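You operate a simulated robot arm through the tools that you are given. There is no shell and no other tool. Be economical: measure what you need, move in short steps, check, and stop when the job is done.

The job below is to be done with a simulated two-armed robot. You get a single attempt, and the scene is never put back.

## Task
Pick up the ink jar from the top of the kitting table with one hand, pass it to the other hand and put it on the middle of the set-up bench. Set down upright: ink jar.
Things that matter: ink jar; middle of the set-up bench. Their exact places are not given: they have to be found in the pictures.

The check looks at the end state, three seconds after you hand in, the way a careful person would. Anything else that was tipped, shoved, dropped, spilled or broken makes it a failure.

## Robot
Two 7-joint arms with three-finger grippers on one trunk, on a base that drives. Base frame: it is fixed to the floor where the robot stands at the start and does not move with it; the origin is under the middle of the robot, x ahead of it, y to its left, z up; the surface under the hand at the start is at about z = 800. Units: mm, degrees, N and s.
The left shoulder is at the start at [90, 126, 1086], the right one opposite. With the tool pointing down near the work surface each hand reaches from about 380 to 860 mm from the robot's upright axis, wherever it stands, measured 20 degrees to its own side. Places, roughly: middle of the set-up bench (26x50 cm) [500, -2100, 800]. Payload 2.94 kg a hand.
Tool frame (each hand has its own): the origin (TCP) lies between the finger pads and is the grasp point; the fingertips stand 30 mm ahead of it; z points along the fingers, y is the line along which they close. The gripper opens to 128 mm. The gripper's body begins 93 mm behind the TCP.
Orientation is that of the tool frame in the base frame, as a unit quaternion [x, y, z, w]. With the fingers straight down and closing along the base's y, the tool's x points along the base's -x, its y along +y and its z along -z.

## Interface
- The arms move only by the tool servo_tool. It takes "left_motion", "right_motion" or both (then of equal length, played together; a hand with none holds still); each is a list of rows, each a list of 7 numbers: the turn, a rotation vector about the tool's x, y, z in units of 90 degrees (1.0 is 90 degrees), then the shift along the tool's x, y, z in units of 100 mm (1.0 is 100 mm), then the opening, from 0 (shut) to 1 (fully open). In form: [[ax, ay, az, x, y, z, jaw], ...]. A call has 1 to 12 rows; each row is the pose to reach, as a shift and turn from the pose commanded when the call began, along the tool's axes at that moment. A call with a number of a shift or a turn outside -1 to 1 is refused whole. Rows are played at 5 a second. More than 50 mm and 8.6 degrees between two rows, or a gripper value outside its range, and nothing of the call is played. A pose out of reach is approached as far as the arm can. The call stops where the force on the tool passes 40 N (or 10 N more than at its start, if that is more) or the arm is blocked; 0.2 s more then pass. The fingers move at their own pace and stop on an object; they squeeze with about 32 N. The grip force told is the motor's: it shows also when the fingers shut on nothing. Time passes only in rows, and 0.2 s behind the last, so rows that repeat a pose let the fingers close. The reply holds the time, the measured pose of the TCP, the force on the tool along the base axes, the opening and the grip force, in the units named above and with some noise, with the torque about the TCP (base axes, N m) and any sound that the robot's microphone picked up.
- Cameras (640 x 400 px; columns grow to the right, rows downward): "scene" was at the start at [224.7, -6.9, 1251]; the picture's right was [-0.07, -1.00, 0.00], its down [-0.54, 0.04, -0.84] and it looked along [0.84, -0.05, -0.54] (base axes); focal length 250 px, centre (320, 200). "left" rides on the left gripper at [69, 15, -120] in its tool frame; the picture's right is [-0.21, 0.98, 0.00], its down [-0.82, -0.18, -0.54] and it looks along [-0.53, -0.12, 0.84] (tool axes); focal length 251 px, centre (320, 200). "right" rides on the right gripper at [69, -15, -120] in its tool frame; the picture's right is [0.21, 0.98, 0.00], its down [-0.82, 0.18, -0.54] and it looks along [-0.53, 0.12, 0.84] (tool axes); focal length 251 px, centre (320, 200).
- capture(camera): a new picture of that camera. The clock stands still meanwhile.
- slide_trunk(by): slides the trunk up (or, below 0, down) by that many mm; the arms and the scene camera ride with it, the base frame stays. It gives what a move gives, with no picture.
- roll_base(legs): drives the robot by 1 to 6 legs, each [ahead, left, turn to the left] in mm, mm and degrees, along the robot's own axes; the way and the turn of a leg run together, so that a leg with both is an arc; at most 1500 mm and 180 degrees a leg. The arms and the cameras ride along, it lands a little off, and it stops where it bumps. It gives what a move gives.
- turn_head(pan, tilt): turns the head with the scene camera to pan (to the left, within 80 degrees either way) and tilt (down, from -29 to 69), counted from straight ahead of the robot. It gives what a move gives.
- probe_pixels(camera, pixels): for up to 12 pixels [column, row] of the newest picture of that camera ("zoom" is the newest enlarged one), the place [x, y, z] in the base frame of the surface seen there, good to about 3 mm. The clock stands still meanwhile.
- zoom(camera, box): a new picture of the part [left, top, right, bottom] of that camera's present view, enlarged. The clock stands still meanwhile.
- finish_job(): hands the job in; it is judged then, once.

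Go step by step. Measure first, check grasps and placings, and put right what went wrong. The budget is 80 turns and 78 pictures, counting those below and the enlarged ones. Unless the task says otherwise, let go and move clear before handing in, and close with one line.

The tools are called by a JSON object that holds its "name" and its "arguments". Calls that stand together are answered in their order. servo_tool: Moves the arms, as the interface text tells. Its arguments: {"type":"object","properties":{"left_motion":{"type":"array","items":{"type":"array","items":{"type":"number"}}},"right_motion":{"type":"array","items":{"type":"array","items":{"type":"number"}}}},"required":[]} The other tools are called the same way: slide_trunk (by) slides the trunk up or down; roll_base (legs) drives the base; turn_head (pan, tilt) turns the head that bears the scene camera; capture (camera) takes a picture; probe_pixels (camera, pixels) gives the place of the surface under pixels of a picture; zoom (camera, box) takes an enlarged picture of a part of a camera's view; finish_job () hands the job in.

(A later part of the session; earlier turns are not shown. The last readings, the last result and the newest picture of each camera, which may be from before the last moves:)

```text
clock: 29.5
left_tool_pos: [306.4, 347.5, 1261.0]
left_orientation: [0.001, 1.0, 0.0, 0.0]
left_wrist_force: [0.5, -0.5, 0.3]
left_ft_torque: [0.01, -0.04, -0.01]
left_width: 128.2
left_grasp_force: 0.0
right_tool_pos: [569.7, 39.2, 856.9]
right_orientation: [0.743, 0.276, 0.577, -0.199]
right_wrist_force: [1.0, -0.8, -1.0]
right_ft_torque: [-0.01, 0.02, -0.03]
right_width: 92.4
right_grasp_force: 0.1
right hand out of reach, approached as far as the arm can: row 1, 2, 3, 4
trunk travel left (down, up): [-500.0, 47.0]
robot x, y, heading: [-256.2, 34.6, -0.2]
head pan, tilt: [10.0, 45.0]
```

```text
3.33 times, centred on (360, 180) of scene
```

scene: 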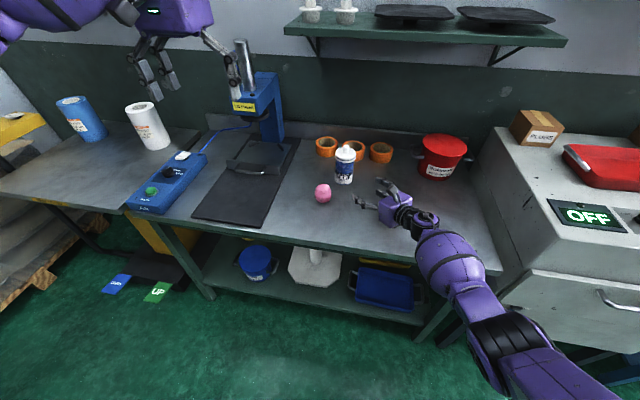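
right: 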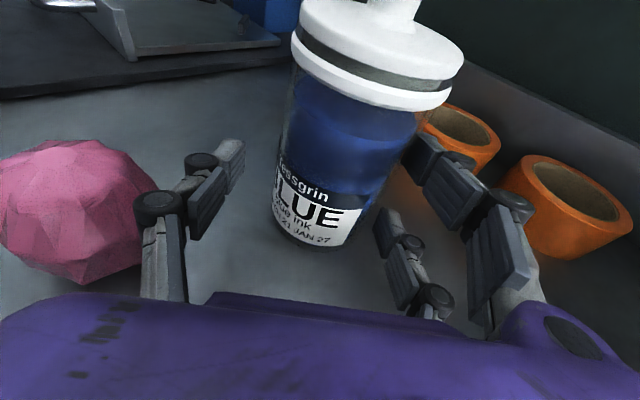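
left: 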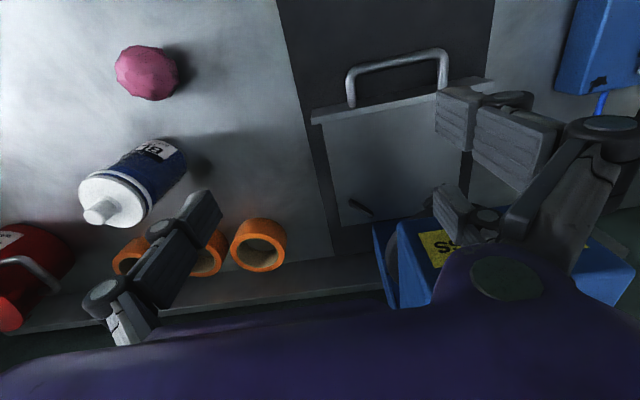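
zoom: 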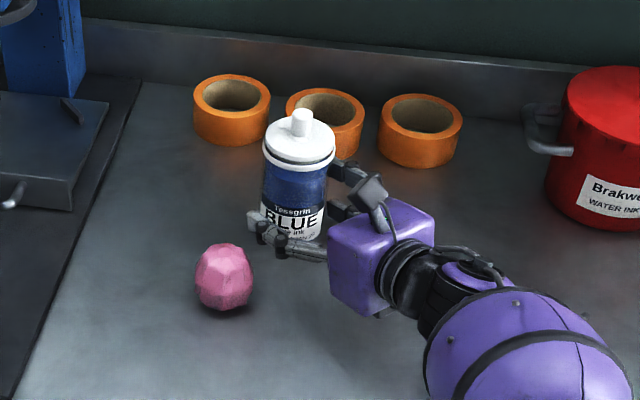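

The arm is at its reach limit again and sits 25 mm short and 9 mm too far left. A base move of (25,9) brings the hand onto the jar axis.

{"name": "roll_base", "arguments": {"legs": [[26, 8, 0]]}}

{"name": "capture", "arguments": {"camera": "right"}}

{"name": "zoom", "arguments": {"camera": "scene", "box": [270, 120, 450, 240]}}

```text
clock: 30.4
left_tool_pos: [326.5, 354.9, 1263.7]
left_orientation: [0.002, 1.0, 0.001, 0.003]
left_wrist_force: [-0.6, -0.3, 0.6]
left_ft_torque: [-0.01, -0.04, 0.02]
left_width: 127.8
left_grasp_force: 0.0
right_tool_pos: [591.7, 47.4, 858.8]
right_orientation: [0.742, 0.277, 0.577, -0.199]
right_wrist_force: [-0.1, 0.3, 0.3]
right_ft_torque: [0.0, -0.01, 0.0]
right_width: 92.3
right_grasp_force: 0.1
trunk travel left (down, up): [-500.0, 47.0]
robot x, y, heading: [-230.1, 39.2, -0.1]
head pan, tilt: [10.0, 45.0]
```

```text
45 pictures are left
```

right: 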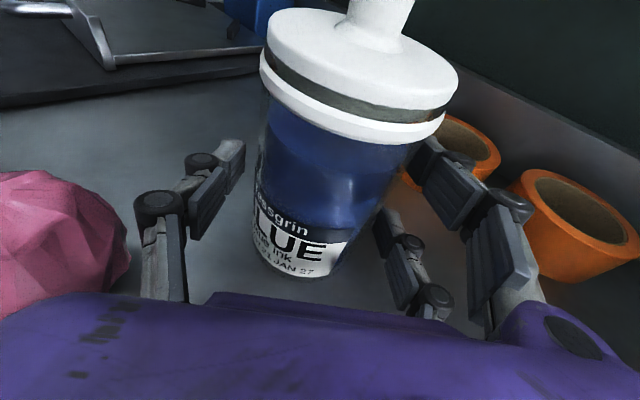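

```text
3.33 times, centred on (360, 180) of scene
```

zoom: 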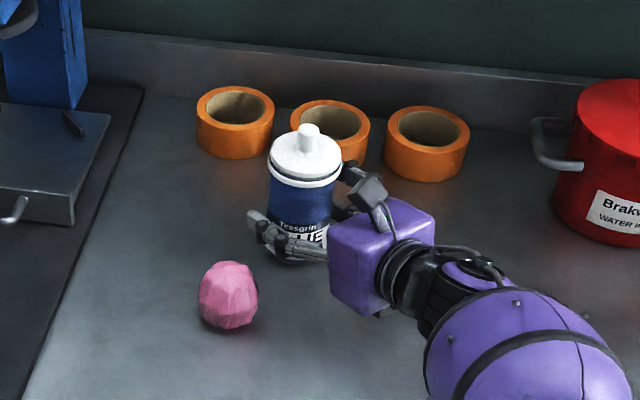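

Hand is centred on the jar at z 859. I lower the trunk 6 mm, then close the fingers in place.

{"name": "slide_trunk", "arguments": {"by": -6}}

{"name": "servo_tool", "arguments": {"right_motion": [[0, 0, 0, 0, 0, 0, 0.6], [0, 0, 0, 0, 0, 0, 0.5], [0, 0, 0, 0, 0, 0, 0.4], [0, 0, 0, 0, 0, 0, 0.4], [0, 0, 0, 0, 0, 0, 0.4]]}}

{"name": "capture", "arguments": {"camera": "right"}}

```text
clock: 30.9
left_tool_pos: [330.3, 354.4, 1256.9]
left_orientation: [0.002, 1.0, 0.001, 0.001]
left_wrist_force: [-0.5, 0.5, 0.5]
left_ft_torque: [-0.03, -0.02, 0.02]
left_width: 128.0
left_grasp_force: 0.1
right_tool_pos: [593.9, 47.8, 852.3]
right_orientation: [0.742, 0.276, 0.577, -0.199]
right_wrist_force: [0.3, -0.9, 0.9]
right_ft_torque: [-0.03, 0.01, 0.03]
right_width: 92.5
right_grasp_force: 0.1
trunk travel left (down, up): [-494.0, 53.0]
robot x, y, heading: [-232.1, 45.3, -0.4]
head pan, tilt: [10.0, 45.0]
```

```text
clock: 32.1
left_tool_pos: [329.7, 356.4, 1256.2]
left_orientation: [0.002, 1.0, 0.0, 0.0]
left_wrist_force: [-0.2, -0.5, 0.0]
left_ft_torque: [0.01, -0.02, 0.01]
left_width: 128.1
left_grasp_force: 0.0
right_tool_pos: [595.3, 49.0, 851.1]
right_orientation: [0.742, 0.278, 0.576, -0.2]
right_wrist_force: [-0.9, -1.0, 2.0]
right_ft_torque: [0.11, 0.2, -0.02]
right_width: 71.1
right_grasp_force: 32.0
trunk travel left (down, up): [-494.0, 53.0]
robot x, y, heading: [-230.9, 42.1, -0.1]
head pan, tilt: [10.0, 45.0]
```

```text
43 pictures are left
```

right: 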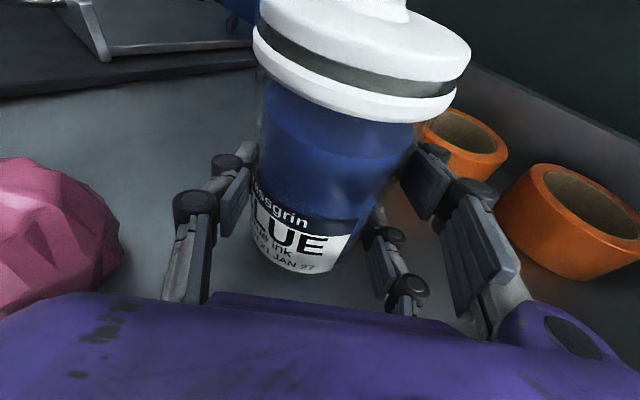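

The fingers stopped on the jar at 71 mm with 32 N. I lift straight up with the trunk by 50 mm and check.

{"name": "slide_trunk", "arguments": {"by": 50}}

{"name": "zoom", "arguments": {"camera": "scene", "box": [220, 80, 460, 240]}}

```text
clock: 33.0
left_tool_pos: [332.6, 356.6, 1301.4]
left_orientation: [0.002, 1.0, 0.001, -0.002]
left_wrist_force: [0.3, 0.2, -0.8]
left_ft_torque: [-0.02, 0.05, 0.0]
left_width: 127.8
left_grasp_force: 0.1
right_tool_pos: [619.5, 47.0, 1019.9]
right_orientation: [0.699, 0.291, 0.628, -0.178]
right_wrist_force: [-0.2, 1.2, -6.7]
right_ft_torque: [0.04, -0.05, -0.05]
right_width: 71.3
right_grasp_force: 32.5
trunk travel left (down, up): [-544.0, 3.0]
robot x, y, heading: [-231.5, 39.1, -0.5]
head pan, tilt: [10.0, 45.0]
```

```text
2.50 times, centred on (340, 160) of scene
```

zoom: 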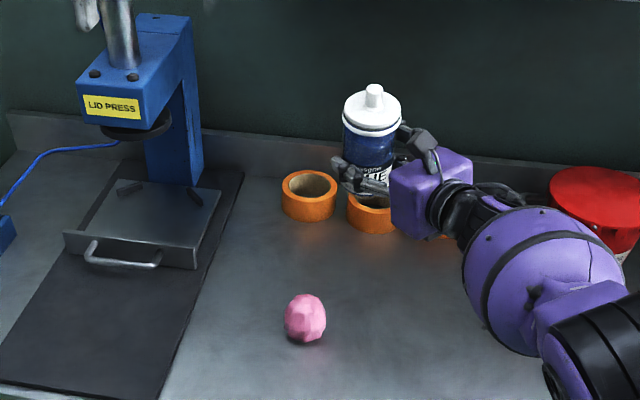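

The jar is held (−6.7 N), but the hand rose more than expected and tilted about 8°. I'll send a still row to see where the commanded pose is before correcting.

{"name": "servo_tool", "arguments": {"right_motion": [[0, 0, 0, 0, 0, 0, 0.4]]}}

```text
clock: 33.4
left_tool_pos: [330.8, 356.7, 1306.1]
left_orientation: [0.002, 1.0, -0.001, 0.0]
left_wrist_force: [0.8, 0.0, -0.2]
left_ft_torque: [-0.02, -0.02, 0.01]
left_width: 127.7
left_grasp_force: 0.0
right_tool_pos: [619.3, 46.9, 1025.6]
right_orientation: [0.696, 0.291, 0.632, -0.178]
right_wrist_force: [-1.0, -0.4, -4.2]
right_ft_torque: [-0.03, 0.04, -0.01]
right_width: 71.2
right_grasp_force: 32.4
trunk travel left (down, up): [-544.0, 3.0]
robot x, y, heading: [-229.7, 46.0, -0.3]
head pan, tilt: [10.0, 45.0]
```

Stable and held. I correct the tilt (~8.7°) while drawing the hand 90 mm back toward the robot, to get it back in comfortable reach.

{"name": "servo_tool", "arguments": {"right_motion": [[0.004, -0.014, 0.012, -0.01, -0.14, -0.17, 0.4], [0.008, -0.029, 0.024, -0.02, -0.28, -0.35, 0.4], [0.012, -0.044, 0.037, -0.03, -0.43, -0.53, 0.4], [0.019, -0.073, 0.061, -0.037, -0.567, -0.697, 0.4], [0.019, -0.073, 0.061, -0.037, -0.567, -0.697, 0.4]]}}

{"name": "capture", "arguments": {"camera": "right"}}

{"name": "capture", "arguments": {"camera": "scene"}}

```text
clock: 34.6
left_tool_pos: [331.7, 356.2, 1303.9]
left_orientation: [0.002, 1.0, 0.0, 0.0]
left_wrist_force: [-0.5, -0.5, -0.3]
left_ft_torque: [0.01, 0.01, -0.01]
left_width: 128.2
left_grasp_force: 0.1
right_tool_pos: [532.0, 48.8, 1025.1]
right_orientation: [0.742, 0.276, 0.577, -0.202]
right_wrist_force: [-0.8, 0.1, -4.4]
right_ft_torque: [-0.02, 0.0, -0.02]
right_width: 71.0
right_grasp_force: 31.6
trunk travel left (down, up): [-544.0, 3.0]
robot x, y, heading: [-228.2, 43.2, -0.4]
head pan, tilt: [10.0, 45.0]
```

```text
41 pictures are left
```

right: 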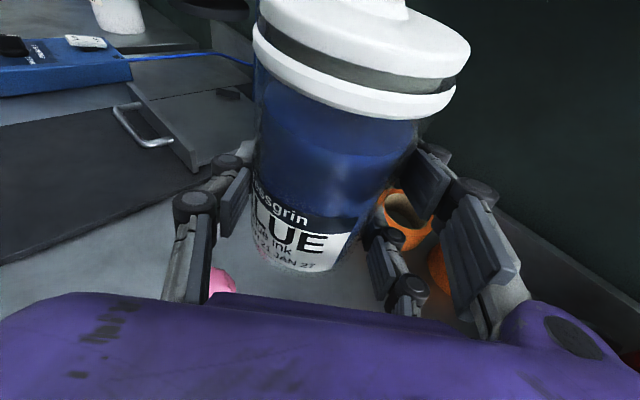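

```text
40 pictures are left
```

scene: 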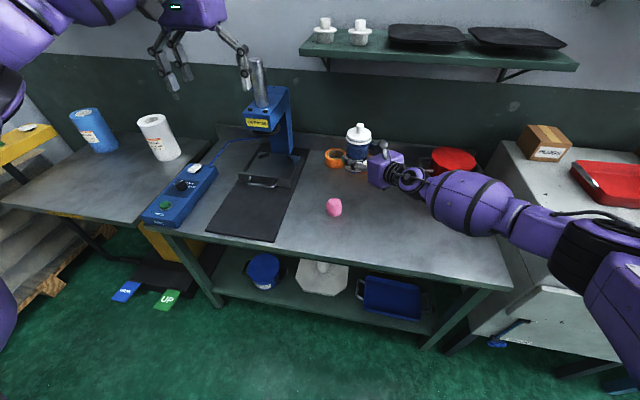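

The jar is upright again in the right hand. I back off 250 mm for free space for the hand-over.

{"name": "roll_base", "arguments": {"legs": [[-250, 0, 0]]}}

{"name": "turn_head", "arguments": {"pan": 0, "tilt": 30}}

{"name": "capture", "arguments": {"camera": "scene"}}

```text
clock: 36.5
left_tool_pos: [76.5, 359.1, 1303.9]
left_orientation: [-0.002, 1.0, 0.0, -0.001]
left_wrist_force: [1.0, -0.3, 0.1]
left_ft_torque: [0.01, 0.01, -0.03]
left_width: 127.8
left_grasp_force: 0.1
right_tool_pos: [279.6, 55.3, 1024.1]
right_orientation: [0.741, 0.279, 0.575, -0.203]
right_wrist_force: [0.6, 0.7, -4.6]
right_ft_torque: [-0.05, 0.06, 0.0]
right_width: 70.8
right_grasp_force: 32.4
trunk travel left (down, up): [-544.0, 3.0]
robot x, y, heading: [-484.1, 44.0, 0.3]
head pan, tilt: [10.0, 45.0]
```

```text
clock: 37.2
left_tool_pos: [75.0, 359.4, 1305.5]
left_orientation: [-0.002, 1.0, 0.0, 0.0]
left_wrist_force: [-0.1, 0.0, 0.7]
left_ft_torque: [0.02, 0.0, 0.01]
left_width: 128.0
left_grasp_force: 0.1
right_tool_pos: [277.1, 54.8, 1027.1]
right_orientation: [0.741, 0.279, 0.576, -0.203]
right_wrist_force: [0.5, -0.9, -3.9]
right_ft_torque: [-0.06, 0.04, -0.01]
right_width: 71.0
right_grasp_force: 32.3
trunk travel left (down, up): [-544.0, 3.0]
robot x, y, heading: [-485.3, 43.5, 0.1]
head pan, tilt: [0.0, 30.0]
```

```text
39 pictures are left
```

scene: 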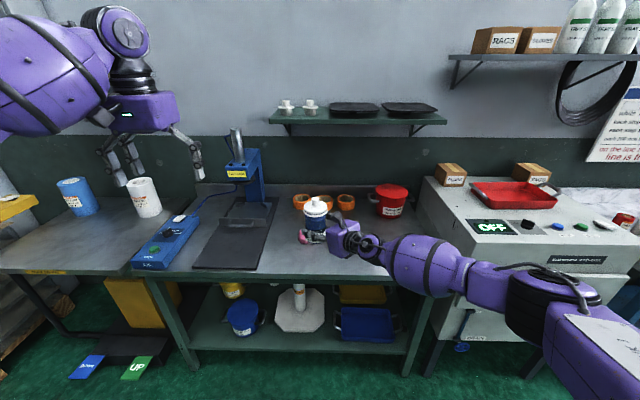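

Free space now; jar axis is at about (278,55), bottom z≈975. The left hand will come in along its own finger line, yaw −50°, pitch 35°, gripping 75 mm above the jar's base, its thumb passing above the right thumb. First reorient the left hand.

{"name": "servo_tool", "arguments": {"left_motion": [[0.0296, -0.0634, 0.0568, -0.065, -0.11, 0.095, 0.75], [0.0591, -0.1268, 0.1136, -0.13, -0.22, 0.19, 0.75], [0.0887, -0.1902, 0.1704, -0.195, -0.33, 0.285, 0.75], [0.1182, -0.2536, 0.2272, -0.26, -0.44, 0.38, 0.75], [0.1478, -0.3169, 0.284, -0.325, -0.55, 0.475, 0.75], [0.1773, -0.3803, 0.3408, -0.39, -0.66, 0.57, 0.75], [0.2069, -0.4437, 0.3976, -0.455, -0.77, 0.665, 0.75], [0.2364, -0.5071, 0.4544, -0.52, -0.88, 0.76, 0.75], [0.266, -0.5705, 0.5112, -0.58, -1.0, 0.85, 0.75], [0.266, -0.5705, 0.5112, -0.58, -1.0, 0.85, 0.75]]}}

{"name": "capture", "arguments": {"camera": "scene"}}

{"name": "capture", "arguments": {"camera": "left"}}

```text
clock: 39.4
left_tool_pos: [131.9, 258.9, 1220.4]
left_orientation: [0.374, 0.804, -0.195, 0.419]
left_wrist_force: [0.6, 0.6, 0.4]
left_ft_torque: [0.01, -0.02, 0.04]
left_width: 96.1
left_grasp_force: 0.1
right_tool_pos: [279.1, 53.6, 1026.5]
right_orientation: [0.741, 0.279, 0.576, -0.203]
right_wrist_force: [0.4, 0.5, -5.0]
right_ft_torque: [-0.07, 0.02, 0.0]
right_width: 71.1
right_grasp_force: 31.8
trunk travel left (down, up): [-544.0, 3.0]
robot x, y, heading: [-482.6, 43.0, -0.1]
head pan, tilt: [0.0, 30.0]
```

```text
38 pictures are left
```

scene: 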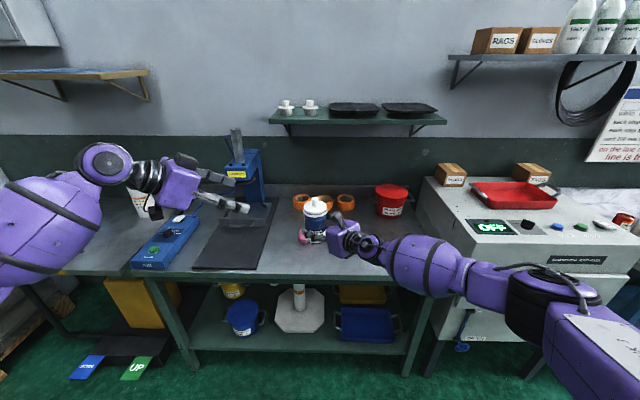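

```text
37 pictures are left
```

left: 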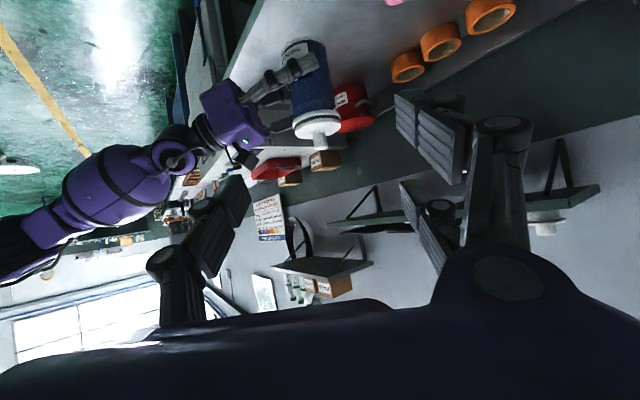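

Left hand is oriented as planned. I advance 100 mm along its axis, then look.

{"name": "servo_tool", "arguments": {"left_motion": [[0, 0, 0, 0, -0.06, 0.33, 0.75], [0, 0, 0, 0, -0.13, 0.66, 0.75], [0, 0, 0, 0.01, -0.19, 1.0, 0.75], [0, 0, 0, 0.01, -0.19, 1.0, 0.75]]}}

{"name": "capture", "arguments": {"camera": "left"}}

{"name": "zoom", "arguments": {"camera": "scene", "box": [180, 140, 420, 290]}}

```text
clock: 40.4
left_tool_pos: [170.9, 185.4, 1162.4]
left_orientation: [0.373, 0.805, -0.194, 0.419]
left_wrist_force: [-0.6, 0.8, 0.0]
left_ft_torque: [0.0, -0.03, 0.01]
left_width: 96.1
left_grasp_force: 0.0
right_tool_pos: [278.1, 54.1, 1027.9]
right_orientation: [0.741, 0.279, 0.576, -0.203]
right_wrist_force: [0.4, 0.3, -4.4]
right_ft_torque: [-0.03, 0.02, 0.0]
right_width: 71.0
right_grasp_force: 32.3
trunk travel left (down, up): [-544.0, 3.0]
robot x, y, heading: [-483.5, 40.8, 0.4]
head pan, tilt: [0.0, 30.0]
```

```text
36 pictures are left
```

left: 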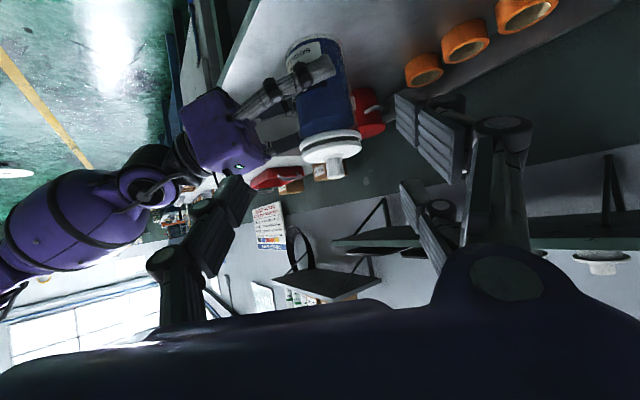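

```text
2.67 times, centred on (300, 215) of scene
```

zoom: 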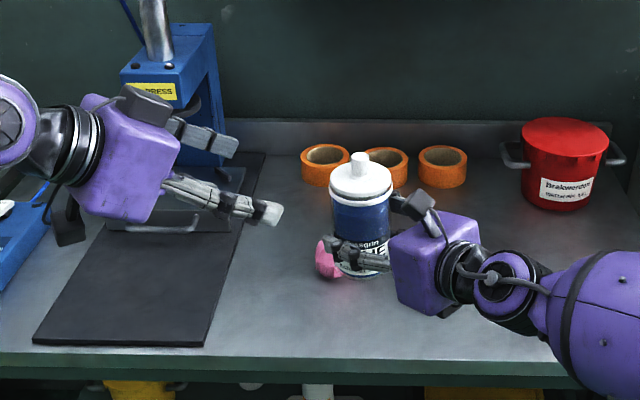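

I measure the jar and the right thumb from the left camera and the zoom before going in.

{"name": "probe_pixels", "arguments": {"camera": "left", "pixels": [[325, 65], [300, 75], [262, 100], [285, 82], [330, 100], [310, 110], [340, 120], [325, 140], [335, 152], [318, 45], [270, 85], [245, 108]]}}

{"name": "probe_pixels", "arguments": {"camera": "zoom", "pixels": [[340, 240], [345, 255], [370, 255], [385, 265], [335, 200], [360, 210], [385, 210], [335, 190], [360, 200], [360, 158], [270, 212], [230, 200]]}}

```text
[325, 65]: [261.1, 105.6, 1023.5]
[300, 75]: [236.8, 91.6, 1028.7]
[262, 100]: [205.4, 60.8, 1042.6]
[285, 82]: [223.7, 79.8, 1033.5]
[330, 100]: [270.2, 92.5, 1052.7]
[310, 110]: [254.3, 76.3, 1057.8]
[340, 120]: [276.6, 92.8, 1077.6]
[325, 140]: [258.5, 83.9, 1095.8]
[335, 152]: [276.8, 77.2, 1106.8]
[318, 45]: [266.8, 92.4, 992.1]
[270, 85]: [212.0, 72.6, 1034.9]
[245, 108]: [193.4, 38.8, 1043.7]
```

```text
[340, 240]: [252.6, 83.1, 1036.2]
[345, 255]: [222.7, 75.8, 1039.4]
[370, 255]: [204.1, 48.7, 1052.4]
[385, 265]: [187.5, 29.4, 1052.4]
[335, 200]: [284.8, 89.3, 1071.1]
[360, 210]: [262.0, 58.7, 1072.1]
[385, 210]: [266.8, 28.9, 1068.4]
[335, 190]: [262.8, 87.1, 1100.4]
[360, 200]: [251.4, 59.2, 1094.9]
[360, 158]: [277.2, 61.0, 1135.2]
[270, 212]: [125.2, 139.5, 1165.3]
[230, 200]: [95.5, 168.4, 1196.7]
```

Right thumb top lies ≤72 mm above the jar base, the ring at ~117+, so the planned path is clear. Jar axis (281,58). I advance another 100 mm on line.

{"name": "servo_tool", "arguments": {"left_motion": [[0, 0, 0, 0.01, 0.01, 0.33, 0.75], [0, 0, 0, 0.02, 0.02, 0.66, 0.75], [0, 0, 0, 0.023, 0.022, 1.0, 0.75], [0, 0, 0, 0.023, 0.022, 1.0, 0.75]]}}

{"name": "capture", "arguments": {"camera": "left"}}

{"name": "zoom", "arguments": {"camera": "scene", "box": [220, 150, 420, 275]}}

{"name": "capture", "arguments": {"camera": "right"}}

```text
clock: 41.4
left_tool_pos: [226.6, 122.9, 1101.5]
left_orientation: [0.374, 0.804, -0.195, 0.418]
left_wrist_force: [-1.1, 0.3, 0.5]
left_ft_torque: [0.0, -0.03, 0.0]
left_width: 95.9
left_grasp_force: 0.0
right_tool_pos: [278.4, 54.1, 1026.7]
right_orientation: [0.741, 0.279, 0.576, -0.203]
right_wrist_force: [-0.3, -0.2, -4.9]
right_ft_torque: [-0.01, 0.05, -0.02]
right_width: 71.3
right_grasp_force: 32.2
trunk travel left (down, up): [-544.0, 3.0]
robot x, y, heading: [-481.1, 43.7, 0.0]
head pan, tilt: [0.0, 30.0]
```

```text
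34 pictures are left
```

left: 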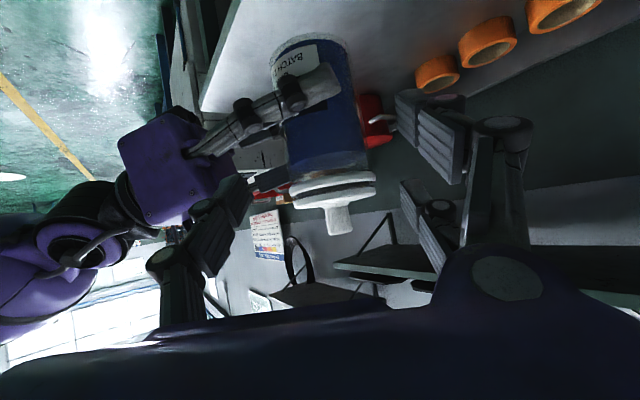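

```text
3.20 times, centred on (320, 212) of scene
```

zoom: 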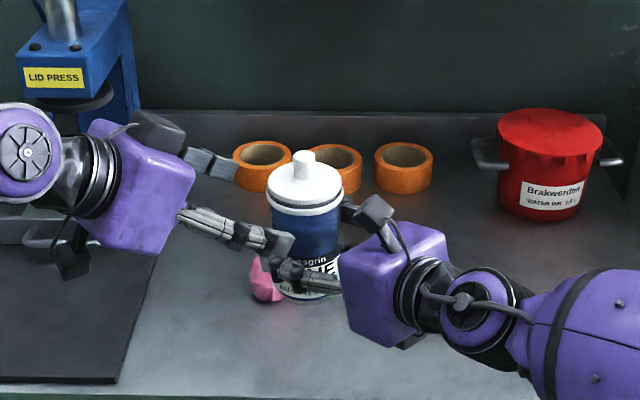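

```text
32 pictures are left
```

right: 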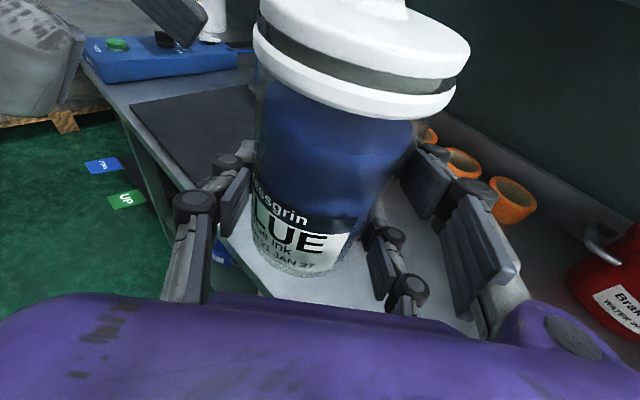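

Jar sits centred between left thumb and fingers on the line. I go on 55 mm and look again.

{"name": "servo_tool", "arguments": {"left_motion": [[0, 0, 0, 0, 0, 0.14, 0.75], [0, 0, 0, 0, 0, 0.28, 0.75], [0, 0, 0, 0, 0, 0.42, 0.75], [0, 0, 0, 0, 0, 0.55, 0.75], [0, 0, 0, 0, 0, 0.55, 0.75]]}}

{"name": "capture", "arguments": {"camera": "left"}}

{"name": "zoom", "arguments": {"camera": "scene", "box": [240, 160, 400, 260]}}

```text
clock: 42.6
left_tool_pos: [256.4, 90.2, 1068.5]
left_orientation: [0.373, 0.804, -0.195, 0.419]
left_wrist_force: [0.6, 0.5, 0.3]
left_ft_torque: [-0.02, -0.01, 0.01]
left_width: 95.9
left_grasp_force: 0.1
right_tool_pos: [279.2, 54.6, 1026.7]
right_orientation: [0.741, 0.279, 0.576, -0.203]
right_wrist_force: [0.8, -0.7, -4.9]
right_ft_torque: [0.0, 0.04, 0.0]
right_width: 71.3
right_grasp_force: 31.7
trunk travel left (down, up): [-544.0, 3.0]
robot x, y, heading: [-482.9, 45.0, 0.4]
head pan, tilt: [0.0, 30.0]
```

```text
31 pictures are left
```

left: 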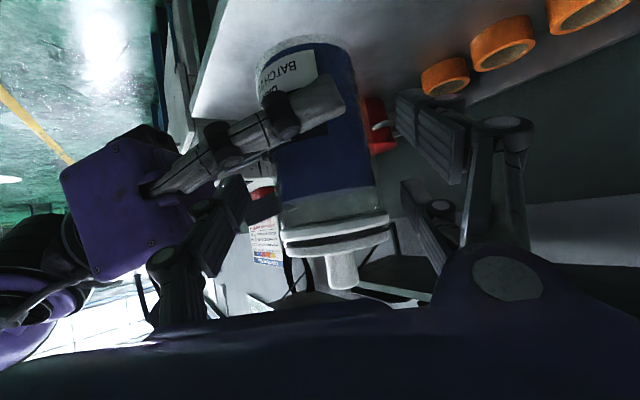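

```text
4.00 times, centred on (320, 210) of scene
```

zoom: 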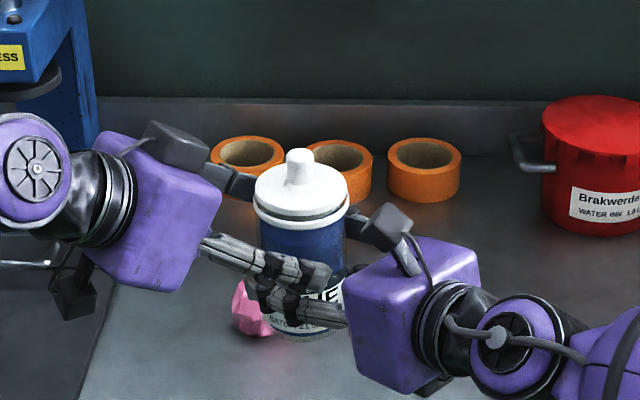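

Still free of contact; the left thumb passes over the right one. I go the last 33 mm.

{"name": "servo_tool", "arguments": {"left_motion": [[0, 0, 0, 0, 0, 0.12, 0.75], [0, 0, 0, 0, 0, 0.24, 0.75], [0, 0, 0, 0, 0, 0.34, 0.75], [0, 0, 0, 0, 0, 0.34, 0.75]]}}

{"name": "capture", "arguments": {"camera": "left"}}

{"name": "zoom", "arguments": {"camera": "scene", "box": [240, 160, 400, 260]}}

```text
clock: 43.6
left_tool_pos: [273.7, 68.6, 1052.9]
left_orientation: [0.374, 0.804, -0.194, 0.419]
left_wrist_force: [0.2, 0.7, -0.2]
left_ft_torque: [0.0, 0.01, 0.04]
left_width: 96.0
left_grasp_force: 0.1
right_tool_pos: [277.7, 53.4, 1026.7]
right_orientation: [0.741, 0.279, 0.575, -0.203]
right_wrist_force: [-0.5, -0.4, -4.7]
right_ft_torque: [-0.03, -0.01, 0.02]
right_width: 71.0
right_grasp_force: 32.4
trunk travel left (down, up): [-544.0, 3.0]
robot x, y, heading: [-480.7, 45.3, 0.4]
head pan, tilt: [0.0, 30.0]
```

```text
29 pictures are left
```

left: 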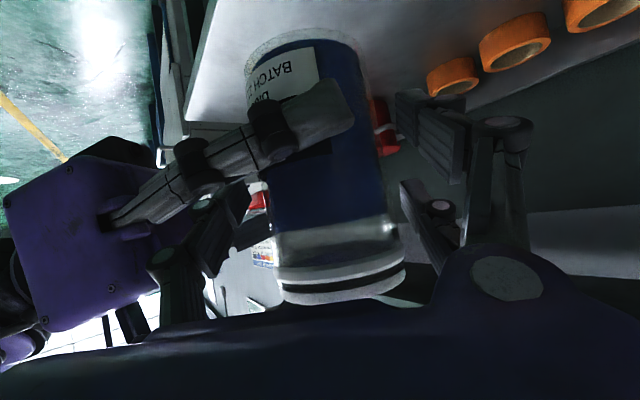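

```text
4.00 times, centred on (320, 210) of scene
```

zoom: 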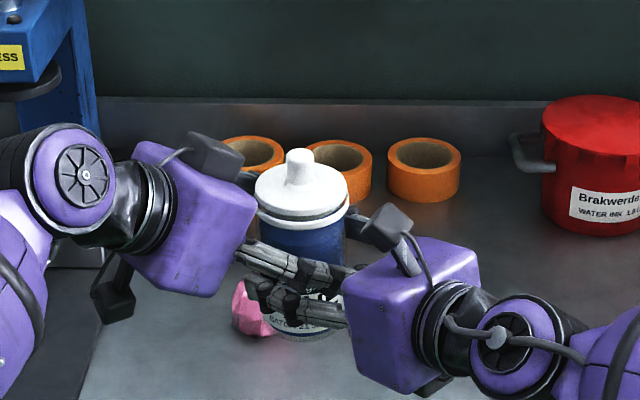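

Left hand is in place without contact. I close its fingers while the right holds.

{"name": "servo_tool", "arguments": {"left_motion": [[0, 0, 0, 0, 0, 0, 0.66], [0, 0, 0, 0, 0, 0, 0.6], [0, 0, 0, 0, 0, 0, 0.55], [0, 0, 0, 0, 0, 0, 0.5], [0, 0, 0, 0, 0, 0, 0.4], [0, 0, 0, 0, 0, 0, 0.4], [0, 0, 0, 0, 0, 0, 0.4]]}}

{"name": "zoom", "arguments": {"camera": "scene", "box": [240, 160, 400, 260]}}

```text
clock: 45.2
left_tool_pos: [272.6, 70.2, 1051.3]
left_orientation: [0.373, 0.804, -0.194, 0.419]
left_wrist_force: [17.6, 9.6, 0.5]
left_ft_torque: [0.01, -0.11, -0.08]
left_width: 71.7
left_grasp_force: 32.2
right_tool_pos: [277.7, 53.6, 1026.2]
right_orientation: [0.741, 0.28, 0.575, -0.203]
right_wrist_force: [-17.0, -8.9, -1.5]
right_ft_torque: [0.31, -0.31, 0.37]
right_width: 70.9
right_grasp_force: 32.0
trunk travel left (down, up): [-544.0, 3.0]
robot x, y, heading: [-484.9, 43.1, -0.1]
head pan, tilt: [0.0, 30.0]
```

```text
4.00 times, centred on (320, 210) of scene
```

zoom: 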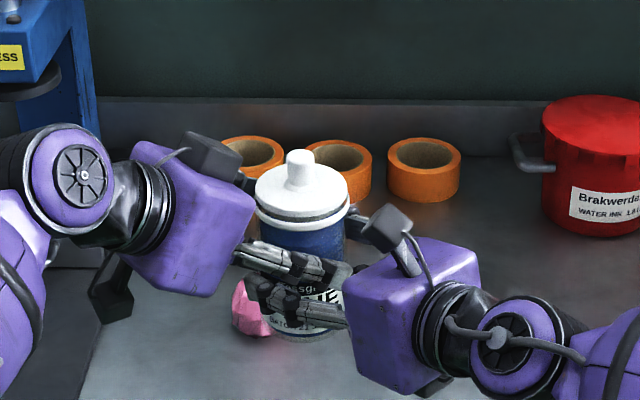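

Left gripped at 71.7 mm, 32 N, but a 20 N sideways preload along its +y exists. I relieve it by shifting the left hand a little along +y.

{"name": "servo_tool", "arguments": {"left_motion": [[0, 0, 0, 0, 0.01, 0, 0.4], [0, 0, 0, 0, 0.02, 0, 0.4], [0, 0, 0, 0, 0.02, 0, 0.4]]}}

```text
clock: 46.0
left_tool_pos: [274.5, 69.0, 1051.5]
left_orientation: [0.374, 0.803, -0.197, 0.419]
left_wrist_force: [0.7, 4.3, 5.9]
left_ft_torque: [0.05, 0.36, -0.22]
left_width: 71.7
left_grasp_force: 31.8
right_tool_pos: [279.0, 54.0, 1025.1]
right_orientation: [0.742, 0.279, 0.575, -0.202]
right_wrist_force: [-1.3, -4.4, -10.4]
right_ft_torque: [-0.15, -0.38, 0.22]
right_width: 71.2
right_grasp_force: 32.3
trunk travel left (down, up): [-544.0, 3.0]
robot x, y, heading: [-482.8, 44.5, -0.0]
head pan, tilt: [0.0, 30.0]
```

Preload is nearly gone. Now the right hand opens while the left holds.

{"name": "servo_tool", "arguments": {"right_motion": [[0, 0, 0, 0, 0, 0, 0.58], [0, 0, 0, 0, 0, 0, 0.64], [0, 0, 0, 0, 0, 0, 0.7], [0, 0, 0, 0, 0, 0, 0.7]]}}

{"name": "zoom", "arguments": {"camera": "scene", "box": [240, 160, 400, 260]}}

{"name": "capture", "arguments": {"camera": "right"}}

```text
clock: 47.0
left_tool_pos: [274.3, 70.5, 1051.2]
left_orientation: [0.374, 0.805, -0.195, 0.418]
left_wrist_force: [-0.3, 0.2, -0.7]
left_ft_torque: [0.07, 0.08, 0.02]
left_width: 71.9
left_grasp_force: 32.3
right_tool_pos: [278.7, 54.4, 1025.7]
right_orientation: [0.741, 0.279, 0.576, -0.203]
right_wrist_force: [1.3, 0.3, -1.0]
right_ft_torque: [-0.01, -0.04, 0.0]
right_width: 89.7
right_grasp_force: 0.1
trunk travel left (down, up): [-544.0, 3.0]
robot x, y, heading: [-483.9, 42.0, 0.2]
head pan, tilt: [0.0, 30.0]
```

```text
4.00 times, centred on (320, 210) of scene
```

zoom: 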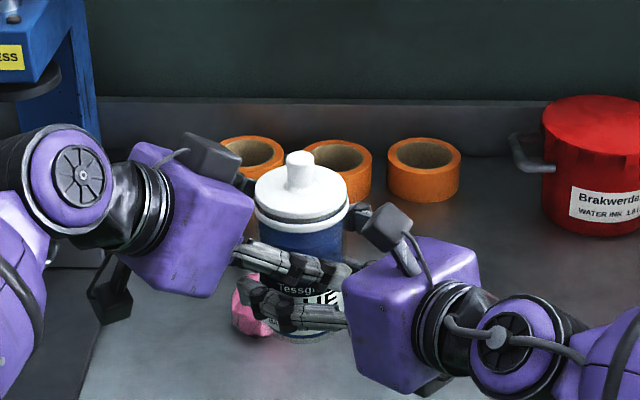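

```text
25 pictures are left
```

right: 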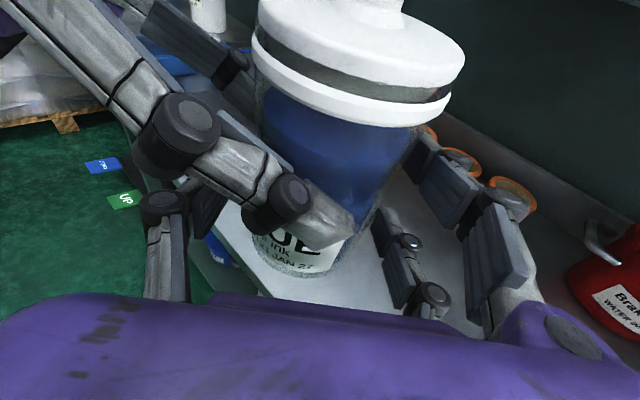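

The right fingers are open (90 mm) and the jar stays. I withdraw the right hand slowly along its axis and check the left takes the weight.

{"name": "servo_tool", "arguments": {"right_motion": [[0, 0, 0, 0, 0, -0.1, 0.7], [0, 0, 0, 0, 0, -0.2, 0.7], [0, 0, 0, 0, 0, -0.3, 0.7], [0, 0, 0, 0, 0, -0.3, 0.7]]}}

{"name": "capture", "arguments": {"camera": "right"}}

```text
clock: 48.0
left_tool_pos: [275.4, 71.2, 1050.6]
left_orientation: [0.373, 0.805, -0.195, 0.419]
left_wrist_force: [0.0, -0.6, -0.2]
left_ft_torque: [0.05, 0.04, 0.0]
left_width: 71.5
left_grasp_force: 32.0
right_tool_pos: [255.8, 36.2, 1033.7]
right_orientation: [0.741, 0.28, 0.575, -0.204]
right_wrist_force: [0.3, 0.0, -0.1]
right_ft_torque: [-0.01, 0.0, 0.01]
right_width: 89.4
right_grasp_force: 0.1
trunk travel left (down, up): [-544.0, 3.0]
robot x, y, heading: [-481.8, 40.3, 0.3]
head pan, tilt: [0.0, 30.0]
```

```text
24 pictures are left
```

right: 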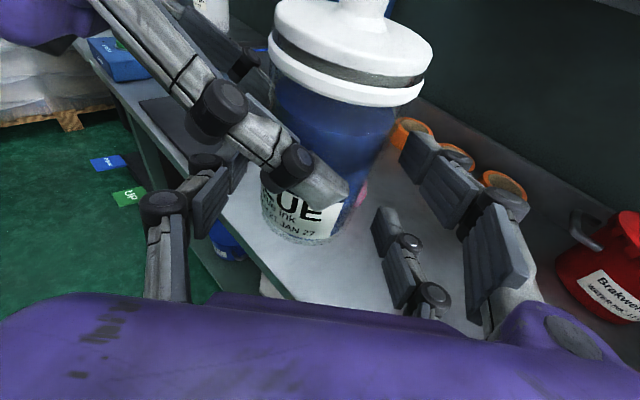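

The jar stays in the left hand. I withdraw the right hand fully.

{"name": "servo_tool", "arguments": {"right_motion": [[0, 0, 0, 0, 0, -0.25, 0.7], [0, 0, 0, 0, 0, -0.5, 0.7], [0, 0, 0, 0, 0, -0.75, 0.7], [0, 0, 0, 0, 0, -1.0, 0.7], [0, 0, 0, 0, 0.3, -1.0, 0.7], [0, 0, 0, 0, 0.6, -1.0, 0.7], [0, 0, 0, 0, 0.9, -1.0, 0.7]]}}

{"name": "capture", "arguments": {"camera": "scene"}}

```text
clock: 49.6
left_tool_pos: [275.6, 70.5, 1050.4]
left_orientation: [0.373, 0.805, -0.195, 0.418]
left_wrist_force: [-0.6, 0.0, 0.0]
left_ft_torque: [0.04, 0.06, 0.0]
left_width: 71.4
left_grasp_force: 31.9
right_tool_pos: [241.5, -95.4, 1060.2]
right_orientation: [0.742, 0.279, 0.575, -0.203]
right_wrist_force: [-0.8, 0.8, -0.8]
right_ft_torque: [-0.03, -0.01, -0.01]
right_width: 89.7
right_grasp_force: 0.0
trunk travel left (down, up): [-544.0, 3.0]
robot x, y, heading: [-485.7, 40.9, 0.1]
head pan, tilt: [0.0, 30.0]
```

```text
23 pictures are left
```

scene: 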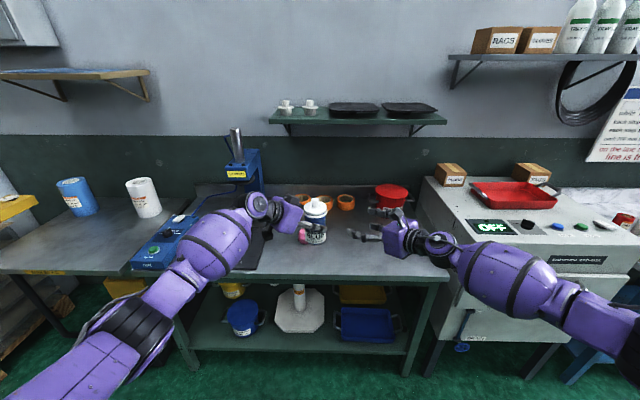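

The jar is now in the left hand only. I look to the right for the bench and the route.

{"name": "turn_head", "arguments": {"pan": -62, "tilt": 20}}

{"name": "capture", "arguments": {"camera": "scene"}}

```text
clock: 51.0
left_tool_pos: [275.3, 70.8, 1050.7]
left_orientation: [0.373, 0.805, -0.194, 0.418]
left_wrist_force: [0.0, -0.3, -1.1]
left_ft_torque: [0.05, 0.05, 0.02]
left_width: 71.3
left_grasp_force: 32.1
right_tool_pos: [241.4, -95.0, 1061.9]
right_orientation: [0.742, 0.279, 0.576, -0.202]
right_wrist_force: [0.4, -0.2, -0.3]
right_ft_torque: [0.04, -0.02, 0.01]
right_width: 89.5
right_grasp_force: 0.1
trunk travel left (down, up): [-544.0, 3.0]
robot x, y, heading: [-483.2, 43.1, -0.1]
head pan, tilt: [-62.0, 20.0]
```

```text
22 pictures are left
```

scene: 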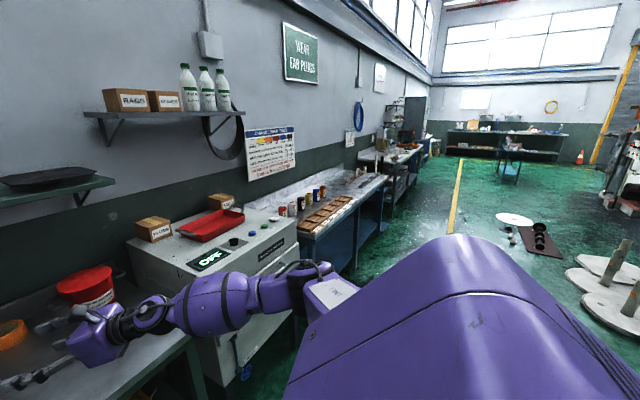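

I probe the cabinet front, the bench top and the floor items.

{"name": "probe_pixels", "arguments": {"camera": "scene", "pixels": [[330, 200], [345, 210], [320, 240], [375, 180], [300, 240], [290, 250], [300, 290], [400, 165], [515, 218], [540, 240], [590, 275], [360, 215]]}}

{"name": "zoom", "arguments": {"camera": "scene", "box": [200, 120, 440, 270]}}

```text
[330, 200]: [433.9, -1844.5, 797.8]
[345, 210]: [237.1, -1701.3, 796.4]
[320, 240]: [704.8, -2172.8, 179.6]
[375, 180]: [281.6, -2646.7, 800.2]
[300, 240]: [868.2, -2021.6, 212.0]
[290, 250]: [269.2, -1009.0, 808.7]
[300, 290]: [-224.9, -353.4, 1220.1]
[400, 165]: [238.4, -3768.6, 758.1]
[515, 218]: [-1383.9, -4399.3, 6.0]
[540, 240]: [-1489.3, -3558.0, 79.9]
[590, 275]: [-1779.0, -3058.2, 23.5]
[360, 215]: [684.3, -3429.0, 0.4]
```

```text
2.67 times, centred on (320, 195) of scene
```

zoom: 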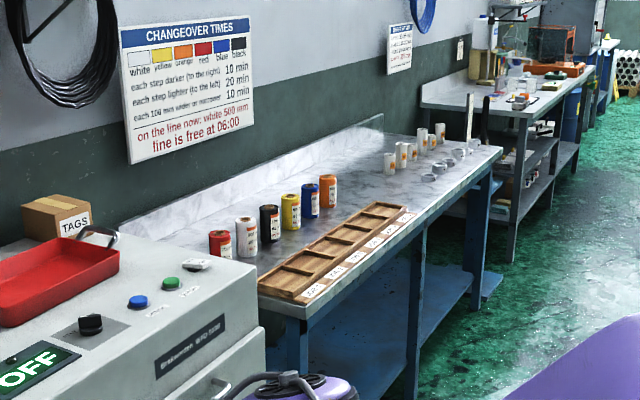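

The bench has cans in a row at the back and a wooden tray at its front. I back off 150 mm, then slide right to face it.

{"name": "roll_base", "arguments": {"legs": [[-150, 0, 0], [0, -1200, 0], [0, -950, 0]]}}

{"name": "turn_head", "arguments": {"pan": 0, "tilt": 30}}

{"name": "capture", "arguments": {"camera": "scene"}}

```text
clock: 71.0
left_tool_pos: [112.5, -2090.2, 1050.4]
left_orientation: [0.379, 0.802, -0.198, 0.418]
left_wrist_force: [0.2, -0.4, -0.7]
left_ft_torque: [0.04, 0.05, 0.02]
left_width: 71.4
left_grasp_force: 32.6
right_tool_pos: [77.2, -2254.6, 1062.7]
right_orientation: [0.743, 0.275, 0.577, -0.199]
right_wrist_force: [-0.6, -0.5, -0.2]
right_ft_torque: [0.01, 0.01, 0.03]
right_width: 89.5
right_grasp_force: 0.1
trunk travel left (down, up): [-544.0, 3.0]
robot x, y, heading: [-640.6, -2107.3, -0.8]
head pan, tilt: [-62.0, 20.0]
```

```text
clock: 72.3
left_tool_pos: [112.4, -2091.6, 1050.6]
left_orientation: [0.379, 0.802, -0.198, 0.417]
left_wrist_force: [0.4, -0.5, -1.5]
left_ft_torque: [0.07, 0.03, -0.01]
left_width: 71.9
left_grasp_force: 32.3
right_tool_pos: [77.1, -2255.6, 1062.3]
right_orientation: [0.743, 0.274, 0.577, -0.199]
right_wrist_force: [0.5, 0.7, -0.5]
right_ft_torque: [-0.02, -0.02, 0.03]
right_width: 89.7
right_grasp_force: 0.0
trunk travel left (down, up): [-544.0, 3.0]
robot x, y, heading: [-645.3, -2105.8, -0.7]
head pan, tilt: [0.0, 30.0]
```

```text
20 pictures are left
```

scene: 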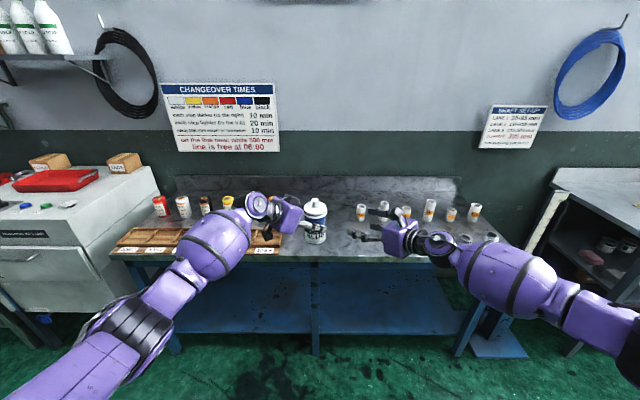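

The middle of the bench lies open between the wooden tray (left) and the cups (right). I lift and retract the idle right hand, and measure the target area.

{"name": "servo_tool", "arguments": {"right_motion": [[0, 0, 0, 0.25, 0, -0.15, 0.7], [0, 0, 0, 0.5, 0, -0.3, 0.7], [0, 0, 0, 0.75, 0, -0.45, 0.7], [0, 0, 0, 1.0, 0, -0.6, 0.7]]}}

{"name": "turn_head", "arguments": {"pan": 0, "tilt": 38}}

{"name": "zoom", "arguments": {"camera": "scene", "box": [120, 100, 520, 350]}}

{"name": "probe_pixels", "arguments": {"camera": "zoom", "pixels": [[340, 110], [350, 150], [390, 110], [380, 200], [340, 210], [250, 110], [270, 190], [440, 170], [400, 130], [316, 100], [320, 160], [430, 110]]}}

```text
clock: 73.3
left_tool_pos: [112.1, -2090.8, 1051.5]
left_orientation: [0.378, 0.802, -0.197, 0.418]
left_wrist_force: [-0.1, 0.0, -0.4]
left_ft_torque: [0.05, 0.03, 0.01]
left_width: 71.4
left_grasp_force: 31.9
right_tool_pos: [50.3, -2273.5, 1175.3]
right_orientation: [0.743, 0.275, 0.577, -0.199]
right_wrist_force: [-0.3, -1.1, -0.6]
right_ft_torque: [0.01, -0.01, -0.04]
right_width: 89.4
right_grasp_force: 0.1
trunk travel left (down, up): [-544.0, 3.0]
robot x, y, heading: [-644.3, -2108.2, -0.2]
head pan, tilt: [0.0, 30.0]
```

```text
clock: 74.0
left_tool_pos: [111.8, -2089.9, 1051.3]
left_orientation: [0.379, 0.803, -0.197, 0.416]
left_wrist_force: [-0.1, -0.7, -0.3]
left_ft_torque: [0.03, 0.06, 0.0]
left_width: 71.4
left_grasp_force: 31.8
right_tool_pos: [51.4, -2274.8, 1175.9]
right_orientation: [0.743, 0.275, 0.577, -0.2]
right_wrist_force: [-0.3, 0.3, 0.2]
right_ft_torque: [0.0, 0.03, 0.0]
right_width: 89.5
right_grasp_force: 0.1
trunk travel left (down, up): [-544.0, 3.0]
robot x, y, heading: [-646.3, -2110.1, -0.5]
head pan, tilt: [0.0, 38.0]
```

```text
1.60 times, centred on (320, 225) of scene
```

zoom: 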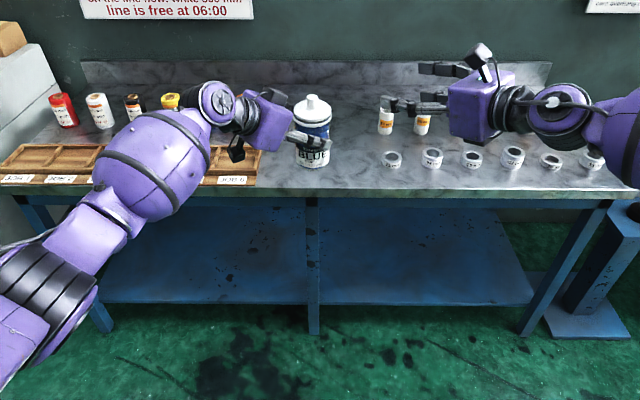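

```text
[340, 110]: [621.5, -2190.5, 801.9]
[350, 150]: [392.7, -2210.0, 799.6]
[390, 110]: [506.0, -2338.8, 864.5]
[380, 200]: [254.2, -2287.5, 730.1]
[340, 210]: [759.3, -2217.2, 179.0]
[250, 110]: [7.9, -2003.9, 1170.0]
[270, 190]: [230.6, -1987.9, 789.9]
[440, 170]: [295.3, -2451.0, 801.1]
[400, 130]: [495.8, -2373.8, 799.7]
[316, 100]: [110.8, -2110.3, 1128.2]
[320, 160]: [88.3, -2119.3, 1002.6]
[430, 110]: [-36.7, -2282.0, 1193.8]
```

The middle (500,−2100) is free: nearest bottles/cups at y≈−2340, tray and cans left. The jar is at about (120,−2106); I drive 380 mm forward.

{"name": "roll_base", "arguments": {"legs": [[380, 6, 0]]}}

{"name": "turn_head", "arguments": {"pan": 0, "tilt": 48}}

{"name": "capture", "arguments": {"camera": "scene"}}

{"name": "capture", "arguments": {"camera": "left"}}

```text
clock: 76.4
left_tool_pos: [493.5, -2077.3, 1052.1]
left_orientation: [0.374, 0.804, -0.194, 0.419]
left_wrist_force: [-0.2, 0.2, 0.3]
left_ft_torque: [0.04, 0.05, 0.02]
left_width: 71.5
left_grasp_force: 31.7
right_tool_pos: [434.4, -2261.3, 1175.5]
right_orientation: [0.741, 0.278, 0.576, -0.202]
right_wrist_force: [0.7, -0.7, -0.6]
right_ft_torque: [0.01, 0.0, 0.0]
right_width: 89.3
right_grasp_force: 0.2
trunk travel left (down, up): [-544.0, 3.0]
robot x, y, heading: [-260.3, -2104.1, 0.1]
head pan, tilt: [0.0, 38.0]
```

```text
clock: 77.1
left_tool_pos: [494.7, -2077.5, 1050.0]
left_orientation: [0.375, 0.804, -0.196, 0.418]
left_wrist_force: [0.1, -0.3, -1.0]
left_ft_torque: [0.05, 0.04, -0.01]
left_width: 71.4
left_grasp_force: 32.0
right_tool_pos: [436.0, -2262.0, 1174.2]
right_orientation: [0.741, 0.278, 0.576, -0.203]
right_wrist_force: [1.3, -0.3, 0.6]
right_ft_torque: [0.01, 0.0, 0.0]
right_width: 89.9
right_grasp_force: 0.1
trunk travel left (down, up): [-544.0, 3.0]
robot x, y, heading: [-263.3, -2104.5, 0.0]
head pan, tilt: [0.0, 48.0]
```

```text
18 pictures are left
```

scene: 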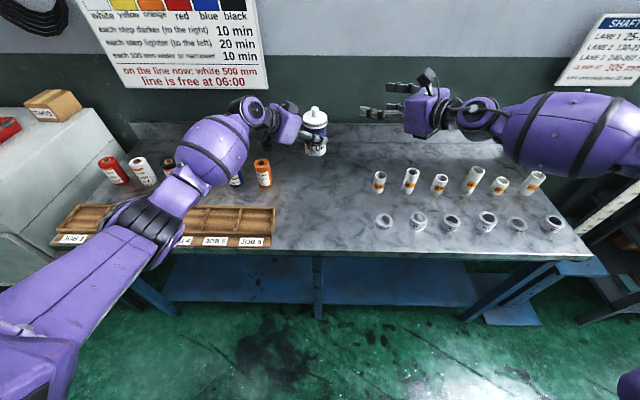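

```text
17 pictures are left
```

left: 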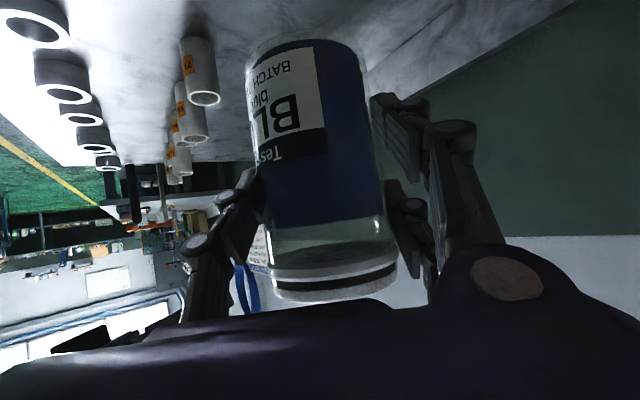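

I check forearm heights over the cans and tray before lowering, plus the jar's position.

{"name": "probe_pixels", "arguments": {"camera": "scene", "pixels": [[215, 150], [240, 128], [185, 185], [150, 220], [280, 130], [263, 163], [263, 183], [235, 180], [272, 212], [314, 112], [312, 150], [378, 180]]}}

{"name": "zoom", "arguments": {"camera": "scene", "box": [140, 70, 400, 250]}}

```text
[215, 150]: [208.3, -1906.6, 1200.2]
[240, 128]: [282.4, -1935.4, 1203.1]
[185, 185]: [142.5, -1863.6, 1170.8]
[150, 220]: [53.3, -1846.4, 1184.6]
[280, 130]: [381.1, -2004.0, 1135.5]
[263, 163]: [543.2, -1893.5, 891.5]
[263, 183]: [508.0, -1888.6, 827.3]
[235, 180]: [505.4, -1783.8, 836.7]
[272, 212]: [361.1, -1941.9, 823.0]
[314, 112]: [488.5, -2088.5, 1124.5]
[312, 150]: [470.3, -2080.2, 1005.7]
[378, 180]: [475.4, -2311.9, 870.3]
```

```text
2.22 times, centred on (270, 160) of scene
```

zoom: 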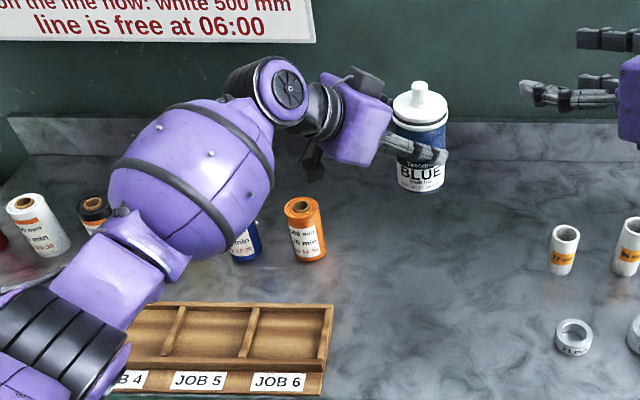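

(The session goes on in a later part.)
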